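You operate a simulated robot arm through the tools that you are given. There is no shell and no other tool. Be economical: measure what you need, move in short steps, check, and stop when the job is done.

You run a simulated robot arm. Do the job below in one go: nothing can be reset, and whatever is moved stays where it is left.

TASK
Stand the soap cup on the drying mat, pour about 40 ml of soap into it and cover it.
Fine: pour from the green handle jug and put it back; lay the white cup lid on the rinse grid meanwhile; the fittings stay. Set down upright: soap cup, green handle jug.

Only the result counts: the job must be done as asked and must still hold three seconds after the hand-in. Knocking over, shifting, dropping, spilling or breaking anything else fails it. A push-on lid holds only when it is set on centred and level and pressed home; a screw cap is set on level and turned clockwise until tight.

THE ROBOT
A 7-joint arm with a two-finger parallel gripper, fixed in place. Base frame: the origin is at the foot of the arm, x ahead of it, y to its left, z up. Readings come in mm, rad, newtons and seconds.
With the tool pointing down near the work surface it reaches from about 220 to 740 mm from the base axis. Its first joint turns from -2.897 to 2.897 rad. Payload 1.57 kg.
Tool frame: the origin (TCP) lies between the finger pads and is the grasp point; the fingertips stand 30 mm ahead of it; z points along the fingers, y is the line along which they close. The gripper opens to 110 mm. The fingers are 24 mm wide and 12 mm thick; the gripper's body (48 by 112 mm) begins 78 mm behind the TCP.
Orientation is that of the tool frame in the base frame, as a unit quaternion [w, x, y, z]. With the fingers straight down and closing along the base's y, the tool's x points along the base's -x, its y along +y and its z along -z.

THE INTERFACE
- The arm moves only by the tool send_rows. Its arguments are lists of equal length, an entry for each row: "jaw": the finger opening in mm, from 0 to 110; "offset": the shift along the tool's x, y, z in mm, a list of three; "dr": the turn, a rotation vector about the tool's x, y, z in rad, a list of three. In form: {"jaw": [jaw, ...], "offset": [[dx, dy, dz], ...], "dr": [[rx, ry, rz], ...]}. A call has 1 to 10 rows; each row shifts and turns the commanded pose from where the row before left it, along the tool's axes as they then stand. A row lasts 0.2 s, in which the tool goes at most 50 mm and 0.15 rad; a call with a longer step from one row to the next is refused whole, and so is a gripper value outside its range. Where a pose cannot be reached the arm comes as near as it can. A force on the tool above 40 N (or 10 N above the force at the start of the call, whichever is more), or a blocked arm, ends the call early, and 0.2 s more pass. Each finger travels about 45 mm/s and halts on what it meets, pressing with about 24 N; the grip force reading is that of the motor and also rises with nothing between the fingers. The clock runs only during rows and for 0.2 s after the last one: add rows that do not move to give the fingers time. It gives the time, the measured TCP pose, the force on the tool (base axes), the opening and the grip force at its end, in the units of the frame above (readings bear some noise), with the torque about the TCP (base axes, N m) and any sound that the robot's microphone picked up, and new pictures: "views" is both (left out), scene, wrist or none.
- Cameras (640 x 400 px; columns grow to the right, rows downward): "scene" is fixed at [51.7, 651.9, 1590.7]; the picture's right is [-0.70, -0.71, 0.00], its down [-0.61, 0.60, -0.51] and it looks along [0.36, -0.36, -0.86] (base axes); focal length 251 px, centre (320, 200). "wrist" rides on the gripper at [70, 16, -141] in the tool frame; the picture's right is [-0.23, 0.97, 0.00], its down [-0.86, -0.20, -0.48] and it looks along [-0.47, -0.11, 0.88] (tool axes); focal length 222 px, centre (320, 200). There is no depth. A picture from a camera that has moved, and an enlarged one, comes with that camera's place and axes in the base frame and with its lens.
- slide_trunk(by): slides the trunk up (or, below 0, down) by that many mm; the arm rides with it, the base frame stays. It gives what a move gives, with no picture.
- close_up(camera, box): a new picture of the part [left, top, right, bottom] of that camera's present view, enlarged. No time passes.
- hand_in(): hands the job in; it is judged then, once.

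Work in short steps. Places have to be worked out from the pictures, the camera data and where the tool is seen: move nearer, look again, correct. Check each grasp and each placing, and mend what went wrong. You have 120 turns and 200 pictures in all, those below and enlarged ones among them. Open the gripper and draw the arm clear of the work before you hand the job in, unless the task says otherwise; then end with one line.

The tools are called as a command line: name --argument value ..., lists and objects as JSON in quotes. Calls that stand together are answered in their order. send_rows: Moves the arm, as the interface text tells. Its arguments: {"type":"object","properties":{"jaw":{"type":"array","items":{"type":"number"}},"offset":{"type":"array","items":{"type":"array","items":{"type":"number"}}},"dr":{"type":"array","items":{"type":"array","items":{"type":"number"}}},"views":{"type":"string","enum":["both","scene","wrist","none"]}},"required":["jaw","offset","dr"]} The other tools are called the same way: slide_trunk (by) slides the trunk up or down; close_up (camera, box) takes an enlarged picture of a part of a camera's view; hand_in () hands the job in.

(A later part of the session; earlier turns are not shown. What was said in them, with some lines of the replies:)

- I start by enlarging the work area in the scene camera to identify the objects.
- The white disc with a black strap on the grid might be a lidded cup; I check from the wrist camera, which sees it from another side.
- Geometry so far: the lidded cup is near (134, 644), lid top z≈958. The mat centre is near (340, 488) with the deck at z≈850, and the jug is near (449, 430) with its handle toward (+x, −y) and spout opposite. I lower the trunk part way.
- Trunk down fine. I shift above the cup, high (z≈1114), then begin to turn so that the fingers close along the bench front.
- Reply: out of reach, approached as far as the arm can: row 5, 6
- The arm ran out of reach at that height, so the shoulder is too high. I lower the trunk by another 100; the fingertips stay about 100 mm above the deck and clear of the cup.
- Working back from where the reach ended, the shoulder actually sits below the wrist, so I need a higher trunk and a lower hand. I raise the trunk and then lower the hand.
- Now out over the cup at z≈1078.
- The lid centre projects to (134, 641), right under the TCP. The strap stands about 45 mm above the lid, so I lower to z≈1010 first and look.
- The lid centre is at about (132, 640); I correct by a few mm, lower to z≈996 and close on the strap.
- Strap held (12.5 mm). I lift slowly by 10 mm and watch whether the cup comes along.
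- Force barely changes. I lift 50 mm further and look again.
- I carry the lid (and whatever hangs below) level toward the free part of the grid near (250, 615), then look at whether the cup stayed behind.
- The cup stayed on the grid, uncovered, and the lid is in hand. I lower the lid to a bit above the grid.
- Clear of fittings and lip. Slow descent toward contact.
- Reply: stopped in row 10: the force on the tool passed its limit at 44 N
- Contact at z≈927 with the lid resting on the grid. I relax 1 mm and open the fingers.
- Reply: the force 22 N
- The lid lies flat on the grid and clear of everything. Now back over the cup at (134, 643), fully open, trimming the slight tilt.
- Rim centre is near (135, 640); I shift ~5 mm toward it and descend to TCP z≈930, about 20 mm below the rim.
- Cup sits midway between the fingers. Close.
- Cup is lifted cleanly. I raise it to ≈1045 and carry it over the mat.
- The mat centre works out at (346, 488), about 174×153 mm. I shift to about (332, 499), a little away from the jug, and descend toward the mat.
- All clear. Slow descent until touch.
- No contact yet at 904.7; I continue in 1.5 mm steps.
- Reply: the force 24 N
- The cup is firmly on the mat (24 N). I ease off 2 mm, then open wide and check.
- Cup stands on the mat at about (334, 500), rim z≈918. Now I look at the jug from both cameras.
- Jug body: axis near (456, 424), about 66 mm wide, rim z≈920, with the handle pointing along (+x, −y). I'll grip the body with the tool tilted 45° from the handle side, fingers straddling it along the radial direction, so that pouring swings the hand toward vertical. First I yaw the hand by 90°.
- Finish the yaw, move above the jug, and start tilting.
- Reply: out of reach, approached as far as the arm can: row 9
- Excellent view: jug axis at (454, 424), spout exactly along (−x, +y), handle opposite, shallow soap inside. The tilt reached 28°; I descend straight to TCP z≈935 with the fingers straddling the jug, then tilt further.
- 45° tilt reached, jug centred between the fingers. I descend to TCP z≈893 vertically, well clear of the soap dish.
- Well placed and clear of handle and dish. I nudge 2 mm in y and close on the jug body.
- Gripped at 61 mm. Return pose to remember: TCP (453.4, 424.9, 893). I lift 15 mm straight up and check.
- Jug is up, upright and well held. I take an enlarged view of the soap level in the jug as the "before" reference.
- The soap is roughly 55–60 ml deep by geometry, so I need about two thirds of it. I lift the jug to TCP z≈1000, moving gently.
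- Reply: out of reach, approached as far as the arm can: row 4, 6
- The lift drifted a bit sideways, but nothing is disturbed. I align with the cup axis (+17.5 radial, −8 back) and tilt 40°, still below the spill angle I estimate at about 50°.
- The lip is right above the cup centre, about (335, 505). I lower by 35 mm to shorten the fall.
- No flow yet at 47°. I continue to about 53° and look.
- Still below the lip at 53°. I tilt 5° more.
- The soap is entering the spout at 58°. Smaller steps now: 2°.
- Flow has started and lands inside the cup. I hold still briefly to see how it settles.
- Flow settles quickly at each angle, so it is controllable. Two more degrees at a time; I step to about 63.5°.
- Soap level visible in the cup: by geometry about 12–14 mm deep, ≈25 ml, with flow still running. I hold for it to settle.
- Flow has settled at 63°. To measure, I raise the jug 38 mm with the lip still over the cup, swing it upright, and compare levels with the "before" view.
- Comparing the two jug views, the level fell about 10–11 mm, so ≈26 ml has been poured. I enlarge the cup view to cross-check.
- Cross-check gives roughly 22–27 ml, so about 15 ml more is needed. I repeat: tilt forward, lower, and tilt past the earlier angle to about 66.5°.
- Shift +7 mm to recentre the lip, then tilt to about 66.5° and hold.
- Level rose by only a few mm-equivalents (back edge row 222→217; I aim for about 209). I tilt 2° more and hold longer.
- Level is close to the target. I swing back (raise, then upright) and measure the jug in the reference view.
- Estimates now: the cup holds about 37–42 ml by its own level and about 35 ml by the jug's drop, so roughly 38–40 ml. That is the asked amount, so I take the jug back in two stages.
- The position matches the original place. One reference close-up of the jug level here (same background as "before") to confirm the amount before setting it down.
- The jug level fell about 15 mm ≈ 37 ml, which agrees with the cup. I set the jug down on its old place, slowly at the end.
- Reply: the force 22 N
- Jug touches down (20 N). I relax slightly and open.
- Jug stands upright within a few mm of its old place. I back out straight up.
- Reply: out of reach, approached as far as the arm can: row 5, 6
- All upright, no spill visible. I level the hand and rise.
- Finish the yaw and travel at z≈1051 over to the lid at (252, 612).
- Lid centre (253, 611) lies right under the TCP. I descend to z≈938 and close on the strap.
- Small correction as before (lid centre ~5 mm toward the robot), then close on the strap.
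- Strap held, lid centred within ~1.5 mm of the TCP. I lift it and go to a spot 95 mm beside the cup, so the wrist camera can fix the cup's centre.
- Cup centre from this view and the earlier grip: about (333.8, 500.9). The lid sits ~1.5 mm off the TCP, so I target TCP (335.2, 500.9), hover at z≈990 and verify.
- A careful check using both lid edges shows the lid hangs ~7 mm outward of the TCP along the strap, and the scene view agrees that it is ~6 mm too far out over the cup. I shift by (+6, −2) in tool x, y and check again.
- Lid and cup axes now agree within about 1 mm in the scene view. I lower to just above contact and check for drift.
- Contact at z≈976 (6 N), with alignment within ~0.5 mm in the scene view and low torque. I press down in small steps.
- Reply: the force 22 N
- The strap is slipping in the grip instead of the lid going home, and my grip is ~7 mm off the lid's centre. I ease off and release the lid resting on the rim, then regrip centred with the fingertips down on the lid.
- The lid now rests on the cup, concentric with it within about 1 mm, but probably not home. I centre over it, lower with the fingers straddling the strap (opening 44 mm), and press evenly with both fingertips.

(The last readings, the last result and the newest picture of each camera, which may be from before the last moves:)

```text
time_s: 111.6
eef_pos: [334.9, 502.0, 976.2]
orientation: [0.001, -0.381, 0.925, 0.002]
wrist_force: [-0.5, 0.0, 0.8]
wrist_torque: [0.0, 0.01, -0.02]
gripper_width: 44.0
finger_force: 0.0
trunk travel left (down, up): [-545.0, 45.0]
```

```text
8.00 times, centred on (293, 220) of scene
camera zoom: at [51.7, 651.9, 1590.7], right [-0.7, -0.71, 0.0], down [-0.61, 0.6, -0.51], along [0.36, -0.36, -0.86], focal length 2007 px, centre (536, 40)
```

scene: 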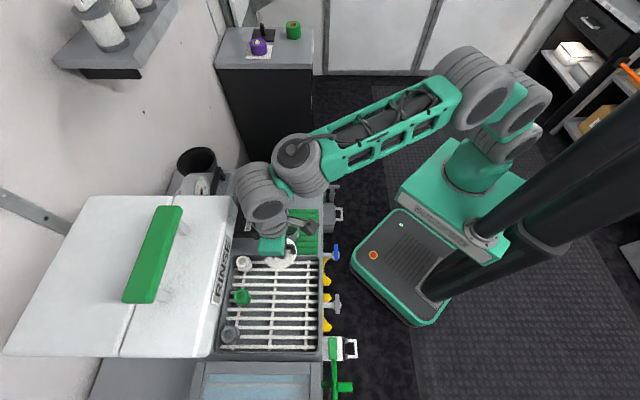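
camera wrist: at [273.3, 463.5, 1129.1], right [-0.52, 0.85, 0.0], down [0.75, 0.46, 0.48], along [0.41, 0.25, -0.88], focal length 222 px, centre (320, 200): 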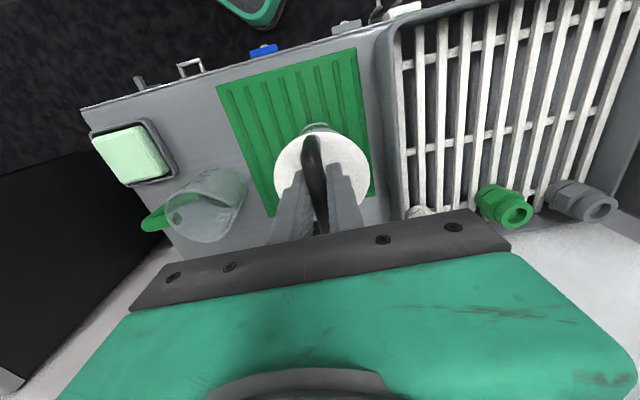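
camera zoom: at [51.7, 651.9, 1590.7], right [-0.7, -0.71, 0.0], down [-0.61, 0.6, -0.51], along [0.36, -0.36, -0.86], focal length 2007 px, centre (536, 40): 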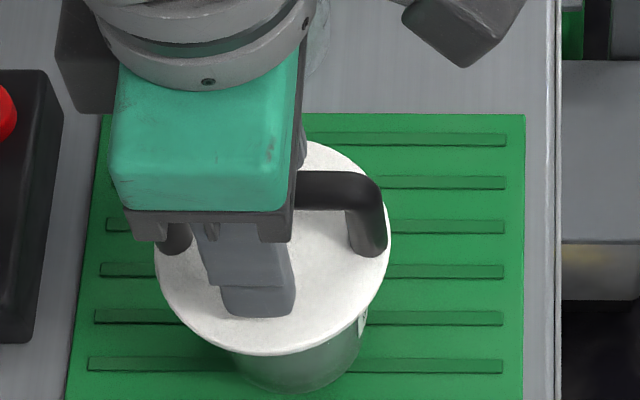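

Centred over the lid now. I press down in 2 mm steps; the call stops itself at 40 N.

send_rows --jaw '[44, 44, 44, 44, 44, 44, 44, 44]' --offset '[[0, 0, 2], [0, 0, 2], [0, 0, 2], [0, 0, 2], [0, 0, 2], [0, 0, 2], [0, 0, 2], [0, 0, 0]]' --dr '[[0, 0, 0], [0, 0, 0], [0, 0, 0], [0, 0, 0], [0, 0, 0], [0, 0, 0], [0, 0, 0], [0, 0, 0]]' --views "none"

close_up --camera "scene" --box '[268, 195, 318, 245]'

```text
time_s: 113.4
eef_pos: [336.4, 502.6, 966.7]
orientation: [0.004, -0.38, 0.925, 0.005]
wrist_force: [0.1, -3.9, 31.4]
wrist_torque: [-0.42, -0.06, -0.02]
gripper_width: 44.1
finger_force: 0.4
trunk travel left (down, up): [-545.0, 45.0]
```

```text
8.00 times, centred on (293, 220) of scene
camera zoom: at [51.7, 651.9, 1590.7], right [-0.7, -0.71, 0.0], down [-0.61, 0.6, -0.51], along [0.36, -0.36, -0.86], focal length 2007 px, centre (536, 40)
```

zoom: 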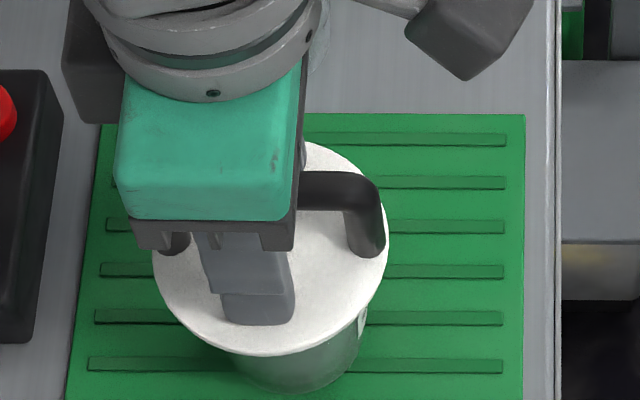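

At 31 N the lid top is still ~937 (seated should be ≲931), and the torque shows the far side sitting high, so the plug is catching on the rim on the −y side. I ease off, regrip the strap centred (which also levels the lid), lift 4 mm and check.

send_rows --jaw '[44, 44, 30, 15, 0, 0, 0, 0, 0, 0]' --offset '[[0, 0, -3], [0, 0, -2], [0, 0, 0], [0, 0, 0], [0, 0, 0], [0, 0, 0], [0, 0, -2], [0, 0, -2], [0, 0, -2], [0, 0, 0]]' --dr '[[0, 0, 0], [0, 0, 0], [0, 0, 0], [0, 0, 0], [0, 0, 0], [0, 0, 0], [0, 0, 0], [0, 0, 0], [0, 0, 0], [0, 0, 0]]' --views "none"

close_up --camera "scene" --box '[268, 195, 318, 245]'

close_up --camera "wrist" --box '[200, 60, 440, 210]'

```text
time_s: 115.6
eef_pos: [335.9, 501.8, 974.7]
orientation: [0.0, -0.381, 0.925, 0.002]
wrist_force: [0.5, -0.5, -2.0]
wrist_torque: [0.02, 0.02, -0.02]
gripper_width: 13.0
finger_force: 24.4
trunk travel left (down, up): [-545.0, 45.0]
```

```text
8.00 times, centred on (293, 220) of scene
camera zoom: at [51.7, 651.9, 1590.7], right [-0.7, -0.71, 0.0], down [-0.61, 0.6, -0.51], along [0.36, -0.36, -0.86], focal length 2007 px, centre (536, 40)
```

zoom: 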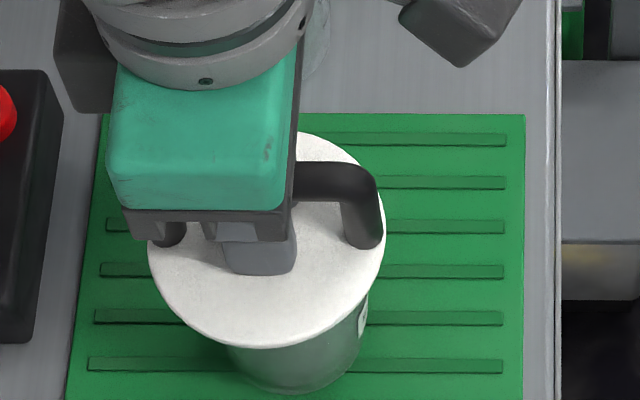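

```text
2.67 times, centred on (320, 135) of wrist
camera zoom: at [274.1, 464.3, 1116.1], right [-0.52, 0.85, 0.0], down [0.75, 0.46, 0.48], along [0.41, 0.25, -0.88], focal length 592 px, centre (320, 373)
```

zoom: 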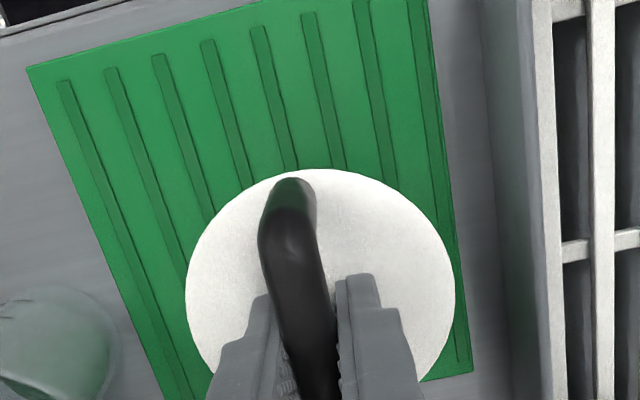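

To settle the alignment I need the cup's centre independent of rim height, so I lift the lid away and put the wrist camera almost vertically above the cup.

send_rows --jaw '[0, 0, 0, 0, 0, 0, 0, 0]' --offset '[[0, 0, -10], [0, 0, -20], [0, 0, -20], [-15, -5, 0], [-20, -6, 0], [-10, -5, 0], [0, 0, 0], [0, 0, 0]]' --dr '[[0, 0, 0], [0, 0, 0], [0, 0, 0], [0, 0, 0], [0, 0, 0], [0, 0, 0], [0, 0, 0], [0, 0, 0]]' --views "wrist"

close_up --camera "wrist" --box '[240, 30, 400, 140]'

close_up --camera "scene" --box '[250, 180, 330, 250]'

```text
time_s: 117.4
eef_pos: [379.8, 523.6, 1026.1]
orientation: [0.0, -0.382, 0.924, 0.002]
wrist_force: [-0.2, -0.4, -1.1]
wrist_torque: [0.0, 0.0, 0.0]
gripper_width: 12.6
finger_force: 23.4
trunk travel left (down, up): [-545.0, 45.0]
camera wrist: at [317.8, 486.3, 1166.8], right [-0.52, 0.85, 0.0], down [0.75, 0.46, 0.48], along [0.41, 0.25, -0.88], focal length 222 px, centre (320, 200)
```

wrist: 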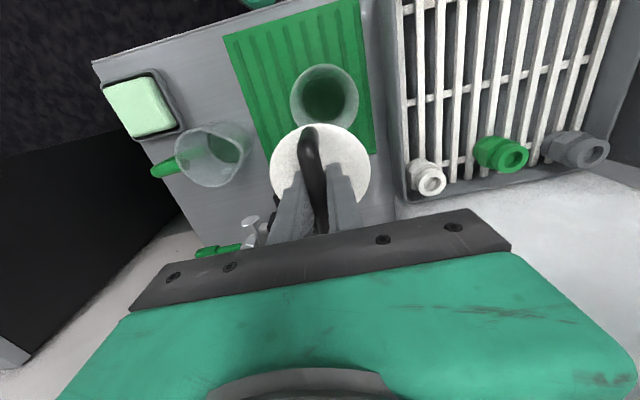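

```text
3.64 times, centred on (320, 85) of wrist
camera zoom: at [317.8, 486.3, 1166.8], right [-0.52, 0.85, 0.0], down [0.75, 0.46, 0.48], along [0.41, 0.25, -0.88], focal length 808 px, centre (320, 618)
```

zoom: 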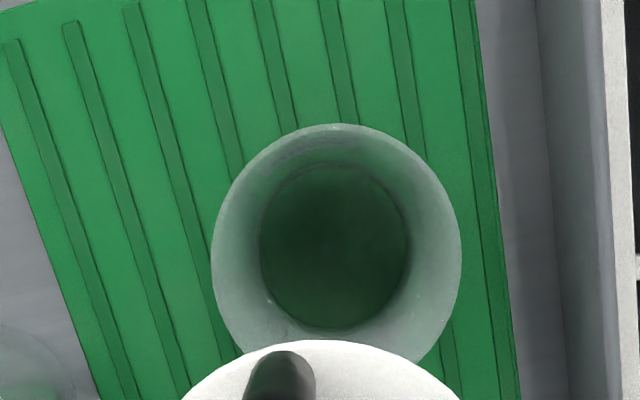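

```text
5.71 times, centred on (290, 215) of scene
camera zoom: at [51.7, 651.9, 1590.7], right [-0.7, -0.71, 0.0], down [-0.61, 0.6, -0.51], along [0.36, -0.36, -0.86], focal length 1433 px, centre (491, 114)
```

zoom: 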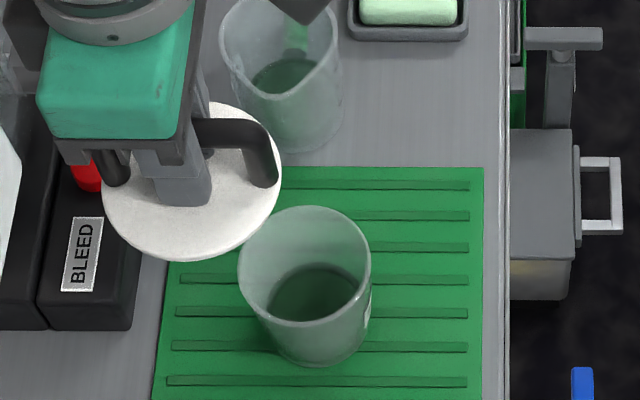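

From this near-vertical view the cup centre is at tool (47.1, 16.2) and the lid centre at (−1, 0.4), so the move needed is (48.1, 15.8). My earlier placing was ~2–3 mm too far outward. I go there and lower to just above contact.

send_rows --jaw '[0, 0, 0, 0, 0, 0, 0, 0, 0, 0]' --offset '[[12, 4, 0], [20, 6, 0], [12, 4, 0], [4.1, 1.8, 0], [0, 0, 15], [0, 0, 18], [0, 0, 10], [0, 0, 4], [0, 0, 0], [0, 0, 0]]' --dr '[[0, 0, 0], [0, 0, 0], [0, 0, 0], [0, 0, 0], [0, 0, 0], [0, 0, 0], [0, 0, 0], [0, 0, 0], [0, 0, 0], [0, 0, 0]]' --views "none"

send_rows --jaw '[0]' --offset '[[0, 0, 0]]' --dr '[[0, 0, 0]]' --views "none"

send_rows --jaw '[0]' --offset '[[0, 0, 0]]' --dr '[[0, 0, 0]]' --views "none"

close_up --camera "scene" --box '[268, 195, 318, 245]'

```text
time_s: 119.6
eef_pos: [332.4, 499.1, 975.5]
orientation: [-0.001, -0.382, 0.924, 0.002]
wrist_force: [0.0, 0.0, -0.2]
wrist_torque: [0.03, -0.01, 0.02]
gripper_width: 12.9
finger_force: 24.1
trunk travel left (down, up): [-545.0, 45.0]
```

```text
time_s: 120.0
eef_pos: [333.3, 498.8, 977.7]
orientation: [0.001, -0.381, 0.925, 0.002]
wrist_force: [0.3, -0.1, -0.7]
wrist_torque: [-0.01, 0.0, 0.0]
gripper_width: 12.9
finger_force: 24.0
trunk travel left (down, up): [-545.0, 45.0]
```

```text
time_s: 120.4
eef_pos: [333.0, 499.2, 976.4]
orientation: [0.0, -0.381, 0.925, 0.002]
wrist_force: [-0.2, 0.0, -1.1]
wrist_torque: [0.0, 0.0, -0.04]
gripper_width: 12.8
finger_force: 23.6
trunk travel left (down, up): [-545.0, 45.0]
```

```text
8.00 times, centred on (293, 220) of scene
camera zoom: at [51.7, 651.9, 1590.7], right [-0.7, -0.71, 0.0], down [-0.61, 0.6, -0.51], along [0.36, -0.36, -0.86], focal length 2007 px, centre (536, 40)
```

zoom: 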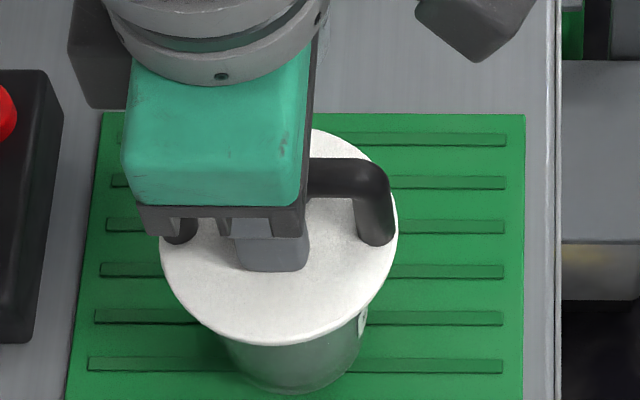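

Readings and scene view agree that the lid is now ~2.8 mm too far toward the robot, with the sideways direction fine. I correct by −2.8 in tool x and lower gently to contact.

send_rows --jaw '[0, 0, 0, 0, 0, 0, 0]' --offset '[[-2.8, 0, 0], [0, 0, 0], [0, 0, 1.5], [0, 0, 1.5], [0, 0, 1.5], [0, 0, 1.5], [0, 0, 0]]' --dr '[[0, 0, 0], [0, 0, 0], [0, 0, 0], [0, 0, 0], [0, 0, 0], [0, 0, 0], [0, 0, 0]]' --views "none"

close_up --camera "scene" --box '[268, 195, 318, 245]'

```text
time_s: 122.0
eef_pos: [335.6, 501.8, 971.5]
orientation: [0.0, -0.38, 0.925, 0.002]
wrist_force: [-1.0, 0.5, -1.2]
wrist_torque: [0.0, 0.02, 0.0]
gripper_width: 12.8
finger_force: 23.6
trunk travel left (down, up): [-545.0, 45.0]
```

```text
8.00 times, centred on (293, 220) of scene
camera zoom: at [51.7, 651.9, 1590.7], right [-0.7, -0.71, 0.0], down [-0.61, 0.6, -0.51], along [0.36, -0.36, -0.86], focal length 2007 px, centre (536, 40)
```

zoom: 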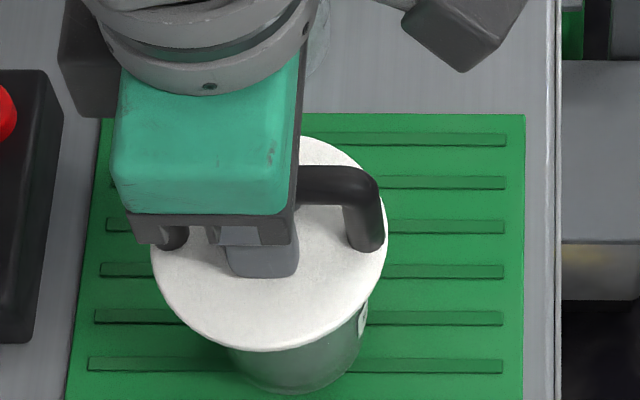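

No contact yet, and the lid is now ~1 mm too far outward. I trim +1.1 and lower further in 1 mm steps.

send_rows --jaw '[0, 0, 0, 0, 0, 0]' --offset '[[1.1, 0, 0], [0, 0, 0], [0, 0, 1.5], [0, 0, 1.5], [0, 0, 1.5], [0, 0, 0]]' --dr '[[0, 0, 0], [0, 0, 0], [0, 0, 0], [0, 0, 0], [0, 0, 0], [0, 0, 0]]' --views "none"

close_up --camera "scene" --box '[268, 195, 318, 245]'

```text
time_s: 123.4
eef_pos: [336.1, 501.6, 966.9]
orientation: [0.0, -0.381, 0.925, 0.002]
wrist_force: [-0.5, 1.1, 5.2]
wrist_torque: [0.0, 0.03, 0.01]
gripper_width: 13.0
finger_force: 23.7
trunk travel left (down, up): [-545.0, 45.0]
```

```text
8.00 times, centred on (293, 220) of scene
camera zoom: at [51.7, 651.9, 1590.7], right [-0.7, -0.71, 0.0], down [-0.61, 0.6, -0.51], along [0.36, -0.36, -0.86], focal length 2007 px, centre (536, 40)
```

zoom: 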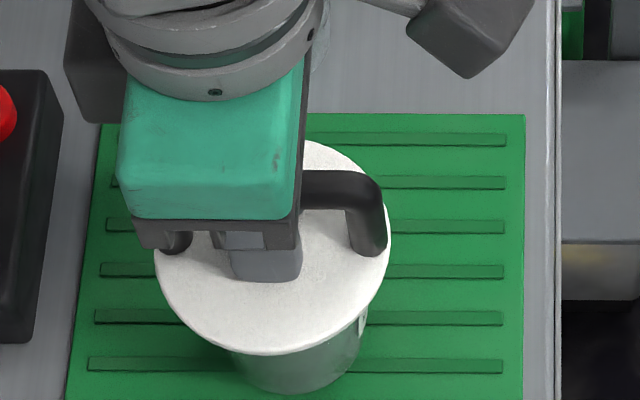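

Contact at lid top ≈933, lower than in the earlier tries, and centred in the scene view. I press on.

send_rows --jaw '[0, 0, 0, 0, 0]' --offset '[[0, 0, 1.5], [0, 0, 1.5], [0, 0, 1.5], [0, 0, 1.5], [0, 0, 0]]' --dr '[[0, 0, 0], [0, 0, 0], [0, 0, 0], [0, 0, 0], [0, 0, 0]]' --views "none"

close_up --camera "scene" --box '[268, 195, 318, 245]'

```text
time_s: 124.5
eef_pos: [335.7, 501.3, 968.1]
orientation: [0.005, -0.381, 0.924, 0.006]
wrist_force: [-4.1, -3.8, 12.9]
wrist_torque: [-0.28, 0.2, -0.01]
gripper_width: 12.6
finger_force: 24.2
trunk travel left (down, up): [-545.0, 45.0]
stopped in row 5: the force on the tool passed its limit at 41 N (the readings are from after the stop); the commanded pose is now the measured one
```

```text
8.00 times, centred on (293, 220) of scene
camera zoom: at [51.7, 651.9, 1590.7], right [-0.7, -0.71, 0.0], down [-0.61, 0.6, -0.51], along [0.36, -0.36, -0.86], focal length 2007 px, centre (536, 40)
```

zoom: 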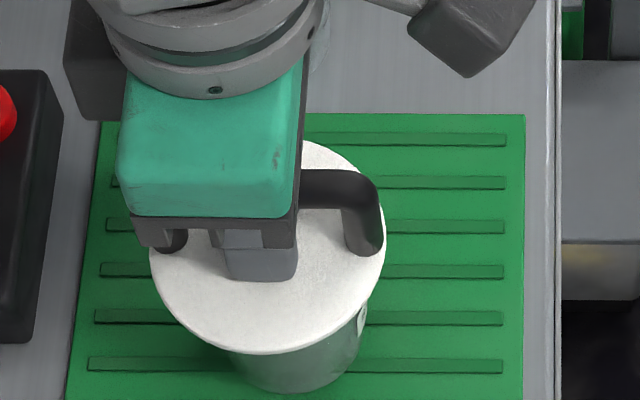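

The stop is hard (41 N) and by my bookkeeping the lid top is ~935, still possibly a few mm high. I want a side view of the lid–rim gap: release the lid where it rests, back off toward the robot and tilt the camera to look horizontally.

send_rows --jaw '[0, 20, 40, 50, 50]' --offset '[[0, 0, -1], [0, 0, 0], [0, 0, 0], [0, 0, 0], [0, 0, 0]]' --dr '[[0, 0, 0], [0, 0, 0], [0, 0, 0], [0, 0, 0], [0, 0, 0]]' --views "none"

send_rows --jaw '[60, 60, 60, 60, 60, 60, 60, 60, 60, 60]' --offset '[[0, 0, -15], [0, 0, -35], [0, 0, -35], [40, 0, 0], [40, 0, 0], [20, 0, 0], [0, 0, 0], [0, 0, 0], [0, 0, 0], [0, 0, 0]]' --dr '[[0, 0, 0], [0, 0, 0], [0, 0, 0], [0, 0, 0], [0, 0, 0], [0, -0.13, 0], [0, -0.13, 0], [0, -0.13, 0], [0, -0.13, 0], [0, -0.13, 0]]' --views "wrist"

close_up --camera "scene" --box '[268, 195, 318, 245]'

```text
time_s: 125.7
eef_pos: [336.9, 501.4, 967.7]
orientation: [0.004, -0.38, 0.925, 0.006]
wrist_force: [-1.8, 2.3, 19.7]
wrist_torque: [-0.1, 0.07, -0.02]
gripper_width: 42.3
finger_force: 0.0
trunk travel left (down, up): [-545.0, 45.0]
```

```text
time_s: 127.9
eef_pos: [266.4, 429.8, 1051.4]
orientation: [0.3, -0.359, 0.875, 0.126]
wrist_force: [-1.1, -0.2, 0.4]
wrist_torque: [-0.01, 0.01, 0.01]
gripper_width: 59.9
finger_force: 0.1
trunk travel left (down, up): [-545.0, 45.0]
camera wrist: at [152.7, 342.0, 1119.8], right [-0.56, 0.82, 0.15], down [0.41, 0.12, 0.9], along [0.72, 0.56, -0.41], focal length 222 px, centre (320, 200)
```

wrist: 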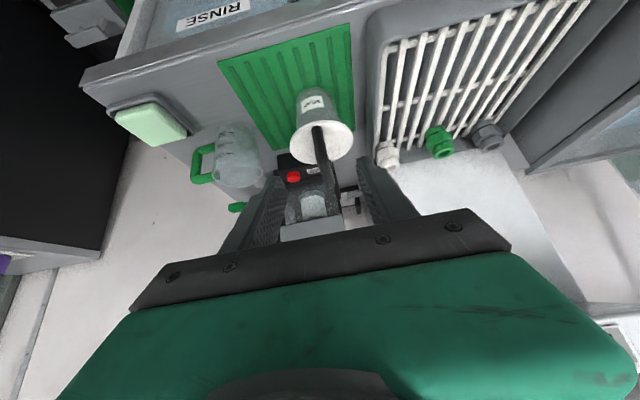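

```text
8.00 times, centred on (293, 220) of scene
camera zoom: at [51.7, 651.9, 1590.7], right [-0.7, -0.71, 0.0], down [-0.61, 0.6, -0.51], along [0.36, -0.36, -0.86], focal length 2007 px, centre (536, 40)
```

zoom: 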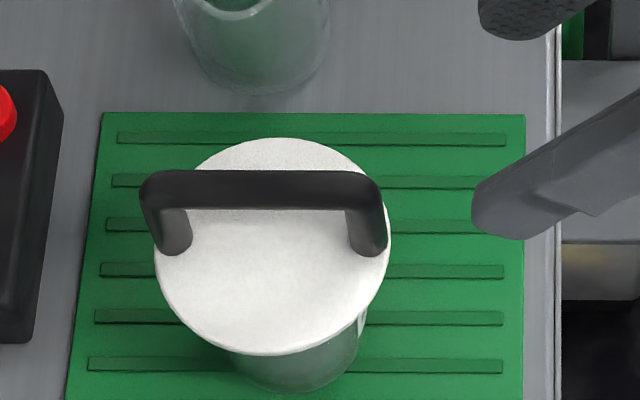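

The image is upside-down (image-down is world-up) but shows the cup and lid from the side. I enlarge it.

close_up --camera "wrist" --box '[270, 75, 370, 175]'

```text
4.00 times, centred on (320, 125) of wrist
camera zoom: at [152.7, 342.0, 1119.8], right [-0.56, 0.82, 0.15], down [0.41, 0.12, 0.9], along [0.72, 0.56, -0.41], focal length 888 px, centre (320, 500)
```

zoom: 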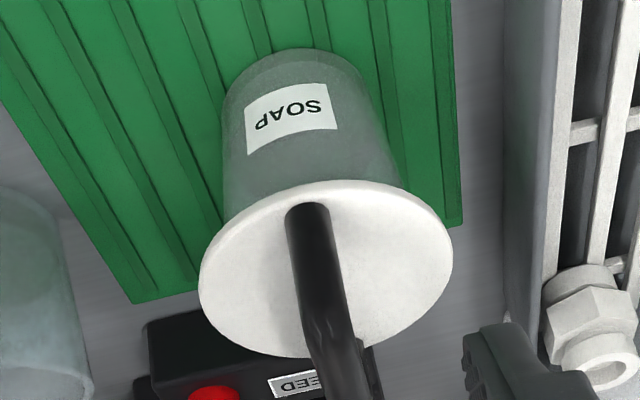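

From here the cup's sides suggest the lid sits ~2 mm too far in +w. I lower the camera for a flatter look under the lid's edge.

send_rows --jaw '[60, 60, 60, 60, 60, 60]' --offset '[[18, 0, 24], [20, 0, 27], [20, 0, 27], [18, 0, 24], [0, 0, 0], [0, 0, 0]]' --dr '[[0, 0, 0], [0, 0, 0], [0, 0, 0], [0, 0, 0], [0, 0, 0], [0, 0, 0]]' --views "wrist"

close_up --camera "wrist" --box '[240, 60, 400, 220]'

```text
time_s: 129.3
eef_pos: [264.7, 432.6, 922.4]
orientation: [0.299, -0.359, 0.875, 0.126]
wrist_force: [-0.1, -0.3, 0.2]
wrist_torque: [0.01, -0.01, -0.03]
gripper_width: 59.8
finger_force: 0.1
trunk travel left (down, up): [-545.0, 45.0]
camera wrist: at [152.6, 343.8, 991.7], right [-0.56, 0.82, 0.14], down [0.42, 0.12, 0.9], along [0.72, 0.56, -0.41], focal length 222 px, centre (320, 200)
```

wrist: 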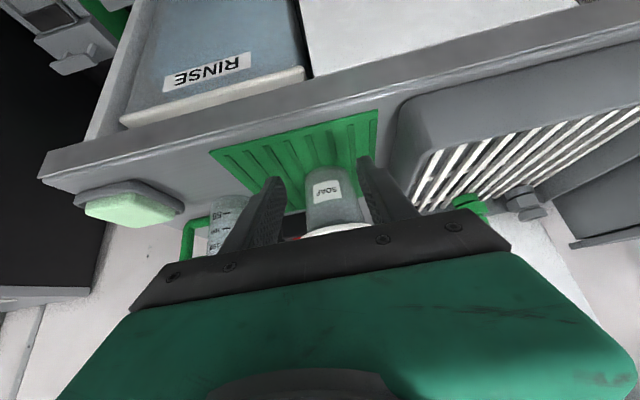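

```text
2.50 times, centred on (320, 140) of wrist
camera zoom: at [152.6, 343.8, 991.7], right [-0.56, 0.82, 0.14], down [0.42, 0.12, 0.9], along [0.72, 0.56, -0.41], focal length 555 px, centre (320, 350)
```

zoom: 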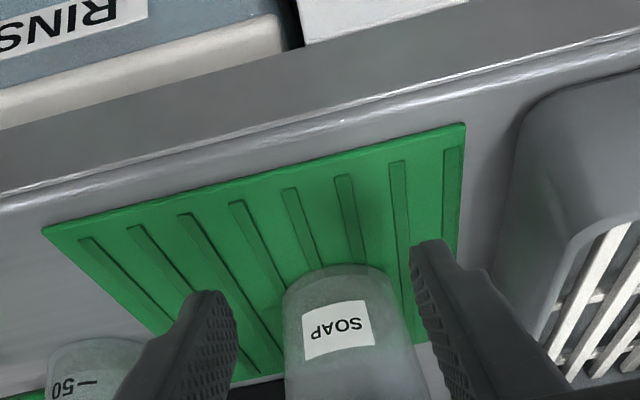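

The palm just hides the lid; I tilt the hand another 16° to bring the lid into view.

send_rows --jaw '[100, 100, 100, 100]' --offset '[[0, 0, 0], [0, 0, 0], [0, 0, 0], [0, 0, 0]]' --dr '[[0, -0.14, 0], [0, -0.14, 0], [0, 0, 0], [0, 0, 0]]' --views "none"

close_up --camera "wrist" --box '[260, 90, 380, 220]'

close_up --camera "wrist" --box '[160, 130, 300, 230]'

```text
time_s: 130.3
eef_pos: [265.4, 431.6, 922.4]
orientation: [0.419, -0.338, 0.824, 0.175]
wrist_force: [-0.7, 1.0, 0.6]
wrist_torque: [-0.03, -0.02, -0.01]
gripper_width: 99.9
finger_force: 0.0
trunk travel left (down, up): [-545.0, 45.0]
```

```text
3.08 times, centred on (320, 155) of wrist
camera zoom: at [143.7, 334.4, 950.5], right [-0.59, 0.78, 0.19], down [0.23, -0.06, 0.97], along [0.77, 0.62, -0.14], focal length 684 px, centre (320, 338)
```

zoom: 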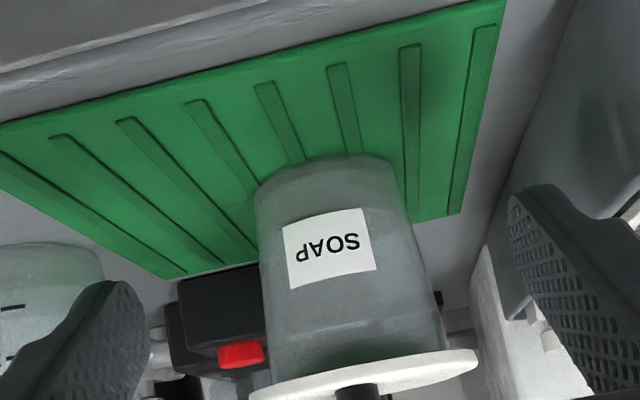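

```text
4.00 times, centred on (230, 180) of wrist
camera zoom: at [143.7, 334.4, 950.5], right [-0.59, 0.78, 0.19], down [0.23, -0.06, 0.97], along [0.77, 0.62, -0.14], focal length 888 px, centre (680, 280)
```

zoom: 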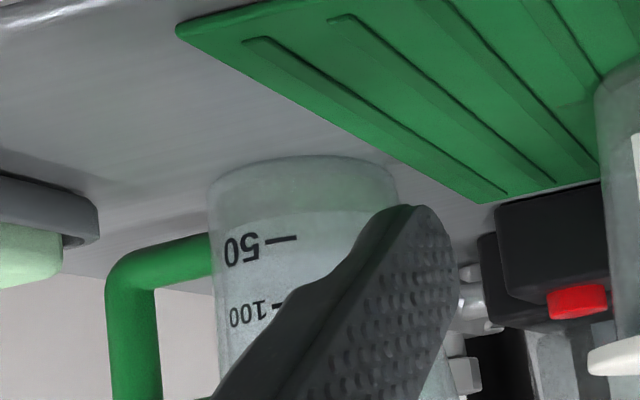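

Very informative: the lid lies flush on the rim and level, with no visible gap. I enlarge the rim area to check the plug and the left/right overhang.

close_up --camera "wrist" --box '[290, 175, 370, 225]'

```text
8.00 times, centred on (330, 200) of wrist
camera zoom: at [143.7, 334.4, 950.5], right [-0.59, 0.78, 0.19], down [0.23, -0.06, 0.97], along [0.77, 0.62, -0.14], focal length 1777 px, centre (240, 200)
```

zoom: 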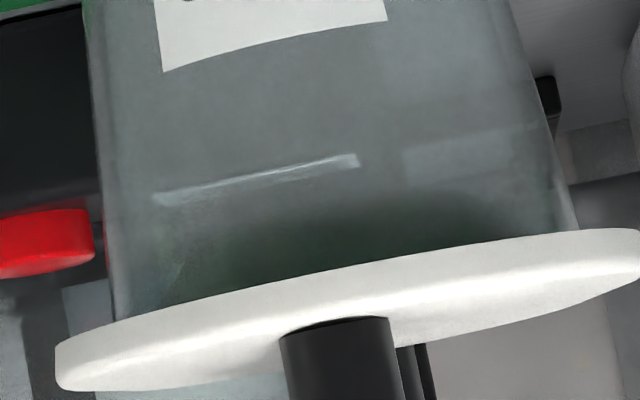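

The lid's underside is flush on the rim (gap under 1 mm), level, within ~1 mm of centre. The jug carries volume marks, so I also read its remaining level.

close_up --camera "wrist" --box '[205, 160, 265, 205]'

```text
8.89 times, centred on (235, 182) of wrist
camera zoom: at [143.7, 334.4, 950.5], right [-0.59, 0.78, 0.19], down [0.23, -0.06, 0.97], along [0.77, 0.62, -0.14], focal length 1974 px, centre (1076, 356)
```

zoom: 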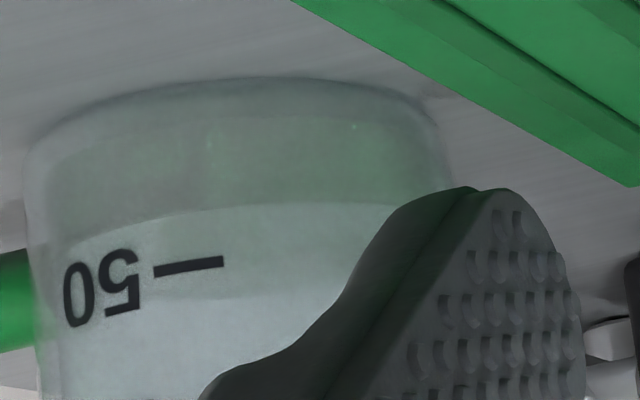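

Jug marks indicate roughly 25 ml left from about 60, so ~35–38 ml was poured, in agreement with the cup estimate. I return above the lid for one more firm, even press with the fingertips: first rise and level the hand.

send_rows --jaw '[100, 60, 44, 44, 44, 44, 44, 44, 44, 44]' --offset '[[-25, 0, -18], [-30, 0, -22], [-30, 0, -22], [-30, 0, -22], [0, 0, 0], [0, 0, 0], [0, 0, 0], [0, 0, 0], [0, 0, 0], [0, 0, 0]]' --dr '[[0, 0, 0], [0, 0, 0], [0, 0, 0], [0, 0, 0], [0, 0.15, 0], [0, 0.15, 0], [0, 0.15, 0], [0, 0.15, 0], [0, 0.15, 0], [0, 0.15, 0]]' --views "none"

```text
time_s: 132.5
eef_pos: [267.8, 431.8, 1064.6]
orientation: [0.017, -0.381, 0.925, 0.01]
wrist_force: [0.6, -0.7, 0.5]
wrist_torque: [-0.01, 0.01, 0.03]
gripper_width: 43.9
finger_force: 0.1
trunk travel left (down, up): [-545.0, 45.0]
```

Level fully and go above the lid, then check centring.

send_rows --jaw '[44, 44, 44, 44, 44, 44]' --offset '[[0, 0, 0], [-35, 0.7, 0], [-40, 0.7, 0], [-22.3, 0.3, 0], [0, 0, 0], [0, 0, 0]]' --dr '[[0, 0.036, 0], [0, 0, 0], [0, 0, 0], [0, 0, 0], [0, 0, 0], [0, 0, 0]]' --views "none"

close_up --camera "wrist" --box '[200, 60, 440, 210]'

```text
time_s: 133.9
eef_pos: [335.7, 500.6, 1063.1]
orientation: [0.001, -0.382, 0.924, 0.002]
wrist_force: [0.0, -0.2, 0.8]
wrist_torque: [0.0, 0.01, -0.03]
gripper_width: 44.0
finger_force: 0.1
trunk travel left (down, up): [-545.0, 45.0]
```

```text
2.67 times, centred on (320, 135) of wrist
camera zoom: at [272.9, 461.8, 1206.0], right [-0.52, 0.85, 0.01], down [0.75, 0.46, 0.48], along [0.41, 0.26, -0.88], focal length 592 px, centre (320, 373)
```

zoom: 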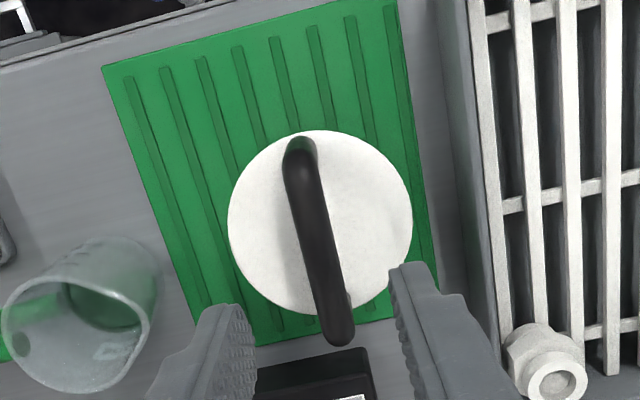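

The TCP is centred on the lid within 1 mm. I descend and press with both tips.

send_rows --jaw '[44, 44, 44, 44, 44, 44]' --offset '[[0, 0, 30], [0, 0, 35], [0, 0, 20], [0, 0, 5], [0, 0, 0], [0, 0, 0]]' --dr '[[0, 0, 0], [0, 0, 0], [0, 0, 0], [0, 0, 0], [0, 0, 0], [0, 0, 0]]' --views "none"

send_rows --jaw '[44, 44, 44, 44, 44, 44, 44, 44, 44, 44]' --offset '[[0, 0, 1.5], [0, 0, 1.5], [0, 0, 1.5], [0, 0, 1.5], [0, 0, 1.5], [0, 0, 1.5], [0, 0, 1], [0, 0, 1], [0, 0, 1], [0, 0, 1]]' --dr '[[0, 0, 0], [0, 0, 0], [0, 0, 0], [0, 0, 0], [0, 0, 0], [0, 0, 0], [0, 0, 0], [0, 0, 0], [0, 0, 0], [0, 0, 0]]' --views "none"

```text
time_s: 135.3
eef_pos: [333.4, 502.5, 976.2]
orientation: [0.002, -0.381, 0.925, 0.004]
wrist_force: [-0.1, -0.3, -0.3]
wrist_torque: [-0.01, 0.05, -0.02]
gripper_width: 44.3
finger_force: 0.0
trunk travel left (down, up): [-545.0, 45.0]
```

```text
time_s: 137.5
eef_pos: [334.1, 502.4, 967.1]
orientation: [0.004, -0.381, 0.925, 0.007]
wrist_force: [-2.3, -2.7, 33.3]
wrist_torque: [-0.44, 0.0, -0.01]
gripper_width: 44.5
finger_force: 0.1
trunk travel left (down, up): [-545.0, 45.0]
```

Hard stop at the same height (lid top 937) at 33 N. A little more force for certainty, then I withdraw.

send_rows --jaw '[44, 44, 44, 44]' --offset '[[0, 0, 1], [0, 0, 1], [0, 0, 0], [0, 0, 0]]' --dr '[[0, 0, 0], [0, 0, 0], [0, 0, 0], [0, 0, 0]]' --views "none"

send_rows --jaw '[44, 44, 44, 44, 44, 44, 44]' --offset '[[0, 0, -5], [0, 0, -15], [0, 0, -35], [0, 0, -35], [0, 0, -5], [0, 0, 0], [0, 0, 0]]' --dr '[[0, 0, 0], [0, 0, 0], [0, 0, 0], [0, 0, 0], [0, 0, 0], [0, 0, 0], [0, 0, 0]]' --views "none"

close_up --camera "scene" --box '[268, 195, 318, 245]'

```text
time_s: 138.0
eef_pos: [335.1, 505.5, 968.3]
orientation: [0.006, -0.38, 0.925, 0.008]
wrist_force: [-4.5, -6.7, 19.6]
wrist_torque: [-0.45, 0.15, -0.04]
gripper_width: 44.6
finger_force: 0.2
trunk travel left (down, up): [-545.0, 45.0]
stopped in row 2: the force on the tool passed its limit at 45 N (the readings are from after the stop); the commanded pose is now the measured one
```

```text
time_s: 139.6
eef_pos: [334.7, 504.0, 1058.0]
orientation: [0.003, -0.381, 0.924, 0.006]
wrist_force: [-0.2, -0.2, -0.5]
wrist_torque: [0.01, 0.0, -0.03]
gripper_width: 44.3
finger_force: 0.1
trunk travel left (down, up): [-545.0, 45.0]
```

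```text
8.00 times, centred on (293, 220) of scene
camera zoom: at [51.7, 651.9, 1590.7], right [-0.7, -0.71, 0.0], down [-0.61, 0.6, -0.51], along [0.36, -0.36, -0.86], focal length 2007 px, centre (536, 40)
```

zoom: 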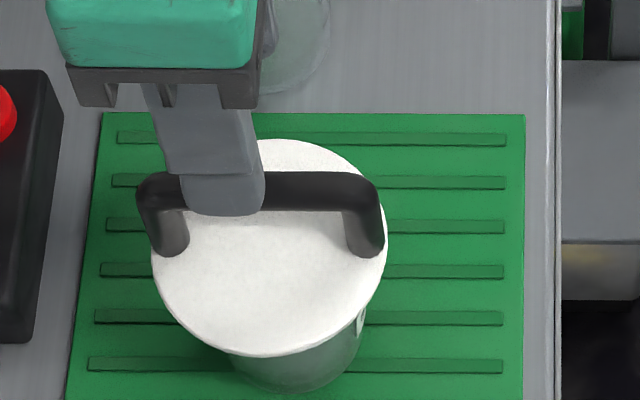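

The lid stays flush; it shifted by well under 1 mm. I withdraw toward the robot and take a final side look.

send_rows --jaw '[60, 80, 100, 100, 100, 100, 100, 100, 100, 100]' --offset '[[35, 0, 0], [40, 0, 0], [25, 0, 0], [0, 0, 0], [0, 0, 0], [0, 0, 0], [0, 0, 0], [0, 0, 0], [0, 0, 0], [0, 0, 0]]' --dr '[[0, 0, 0], [0, 0, 0], [0, 0, 0], [0, -0.14, 0], [0, -0.14, 0], [0, -0.14, 0], [0, -0.14, 0], [0, -0.14, 0], [0, -0.14, 0], [0, -0.09, 0]]' --views "none"

send_rows --jaw '[100, 100, 100, 100, 100, 100]' --offset '[[24, 0, 18], [28, 0, 21], [28, 0, 21], [28, 0, 21], [0, 0, 0], [0, 0, 0]]' --dr '[[0, 0, 0], [0, 0, 0], [0, 0, 0], [0, 0, 0], [0, 0, 0], [0, 0, 0]]' --views "none"

close_up --camera "wrist" --box '[270, 150, 390, 225]'

close_up --camera "scene" --box '[210, 150, 370, 350]'

```text
time_s: 141.8
eef_pos: [264.8, 433.4, 1060.5]
orientation: [0.419, -0.338, 0.824, 0.177]
wrist_force: [0.6, -0.7, 0.0]
wrist_torque: [-0.03, 0.0, 0.0]
gripper_width: 99.9
finger_force: 0.0
trunk travel left (down, up): [-545.0, 45.0]
```

```text
time_s: 143.2
eef_pos: [265.6, 436.1, 923.2]
orientation: [0.418, -0.337, 0.825, 0.175]
wrist_force: [-0.3, -0.2, 0.5]
wrist_torque: [-0.01, 0.01, 0.03]
gripper_width: 100.3
finger_force: 0.0
trunk travel left (down, up): [-545.0, 45.0]
```

```text
5.33 times, centred on (330, 188) of wrist
camera zoom: at [142.2, 338.3, 950.3], right [-0.59, 0.78, 0.19], down [0.23, -0.06, 0.97], along [0.77, 0.62, -0.14], focal length 1185 px, centre (267, 267)
```

zoom: 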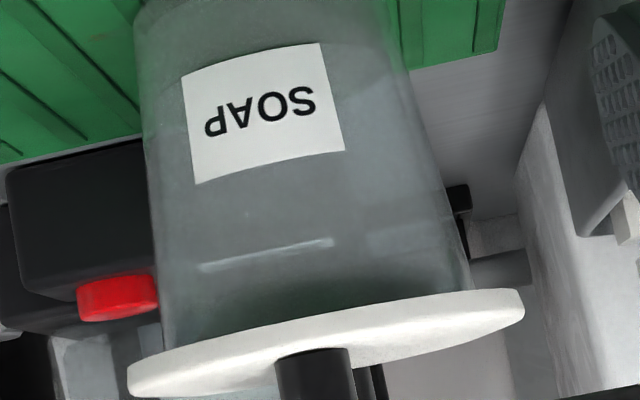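

```text
2.00 times, centred on (290, 250) of scene
camera zoom: at [51.7, 651.9, 1590.7], right [-0.7, -0.71, 0.0], down [-0.61, 0.6, -0.51], along [0.36, -0.36, -0.86], focal length 502 px, centre (380, 100)
```

zoom: 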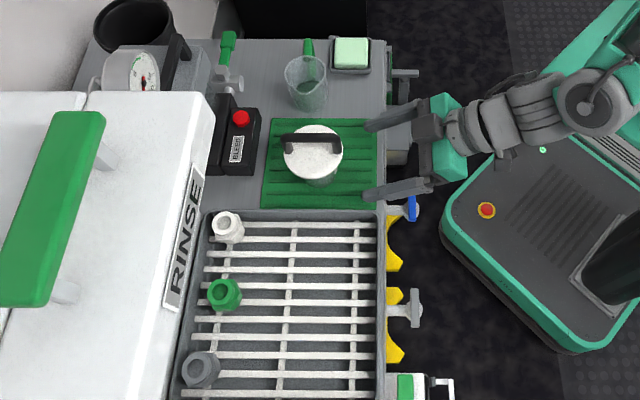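

Final view: cup upright on the mat, lid flush, level and centred within about 1–2 mm; jug back and upright; fittings untouched; no spill. I draw the arm clear.

send_rows --jaw '[110, 110, 110, 110, 110, 110, 110]' --offset '[[-24, 0, -22], [-28, 0, -25], [-28, 0, -25], [-28, 0, -25], [0, 0, -40], [0, 0, -40], [0, 0, 0]]' --dr '[[0, 0, 0], [0, 0, 0], [0, 0, 0], [0, 0, 0], [0, 0, 0], [0, 0, 0], [0, 0, 0]]' --views "scene"

close_up --camera "scene" --box '[240, 160, 340, 250]'

```text
time_s: 144.8
eef_pos: [209.8, 378.6, 1114.5]
orientation: [0.417, -0.338, 0.825, 0.176]
wrist_force: [-0.1, 0.9, 0.6]
wrist_torque: [0.0, -0.01, 0.01]
gripper_width: 110.1
finger_force: 0.0
trunk travel left (down, up): [-545.0, 45.0]
```

scene: 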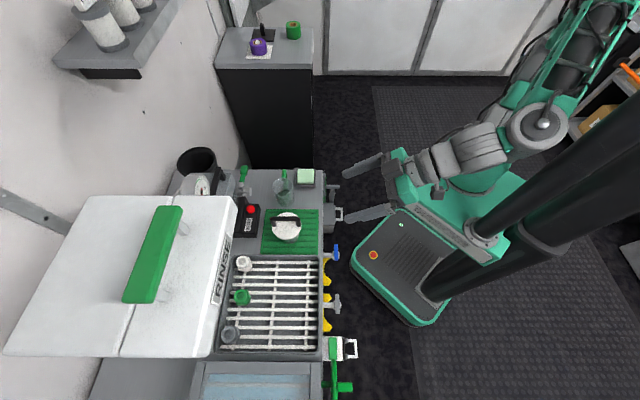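

```text
4.44 times, centred on (290, 205) of scene
camera zoom: at [51.7, 651.9, 1590.7], right [-0.7, -0.71, 0.0], down [-0.61, 0.6, -0.51], along [0.36, -0.36, -0.86], focal length 1115 px, centre (453, 178)
```

zoom: 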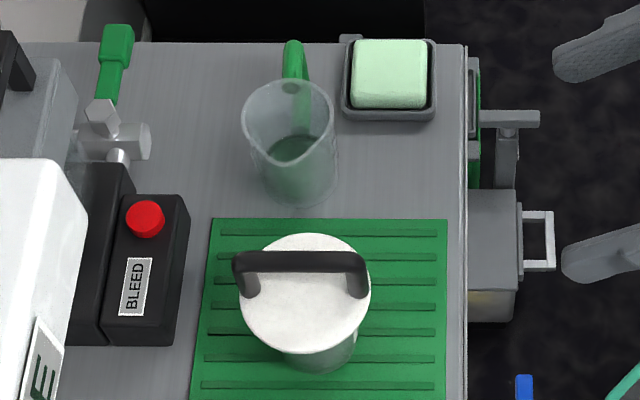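

The covered cup, the jug and everything else look as they should, and the arm is clear with the gripper open. I hand in.

hand_in

```text
The job is handed in.
```

I handed the job in: the soap cup is upright on the drying mat with the lid pressed on, holding an estimated 35–40 ml of soap, and the green handle jug stands upright within a few millimetres of its old place. I saw no spill, and the fittings were not touched. The amount comes from camera views of the levels, and I did not pull on the lid to check that it holds; the side view shows it flush, level and about 1–2 mm off centre.
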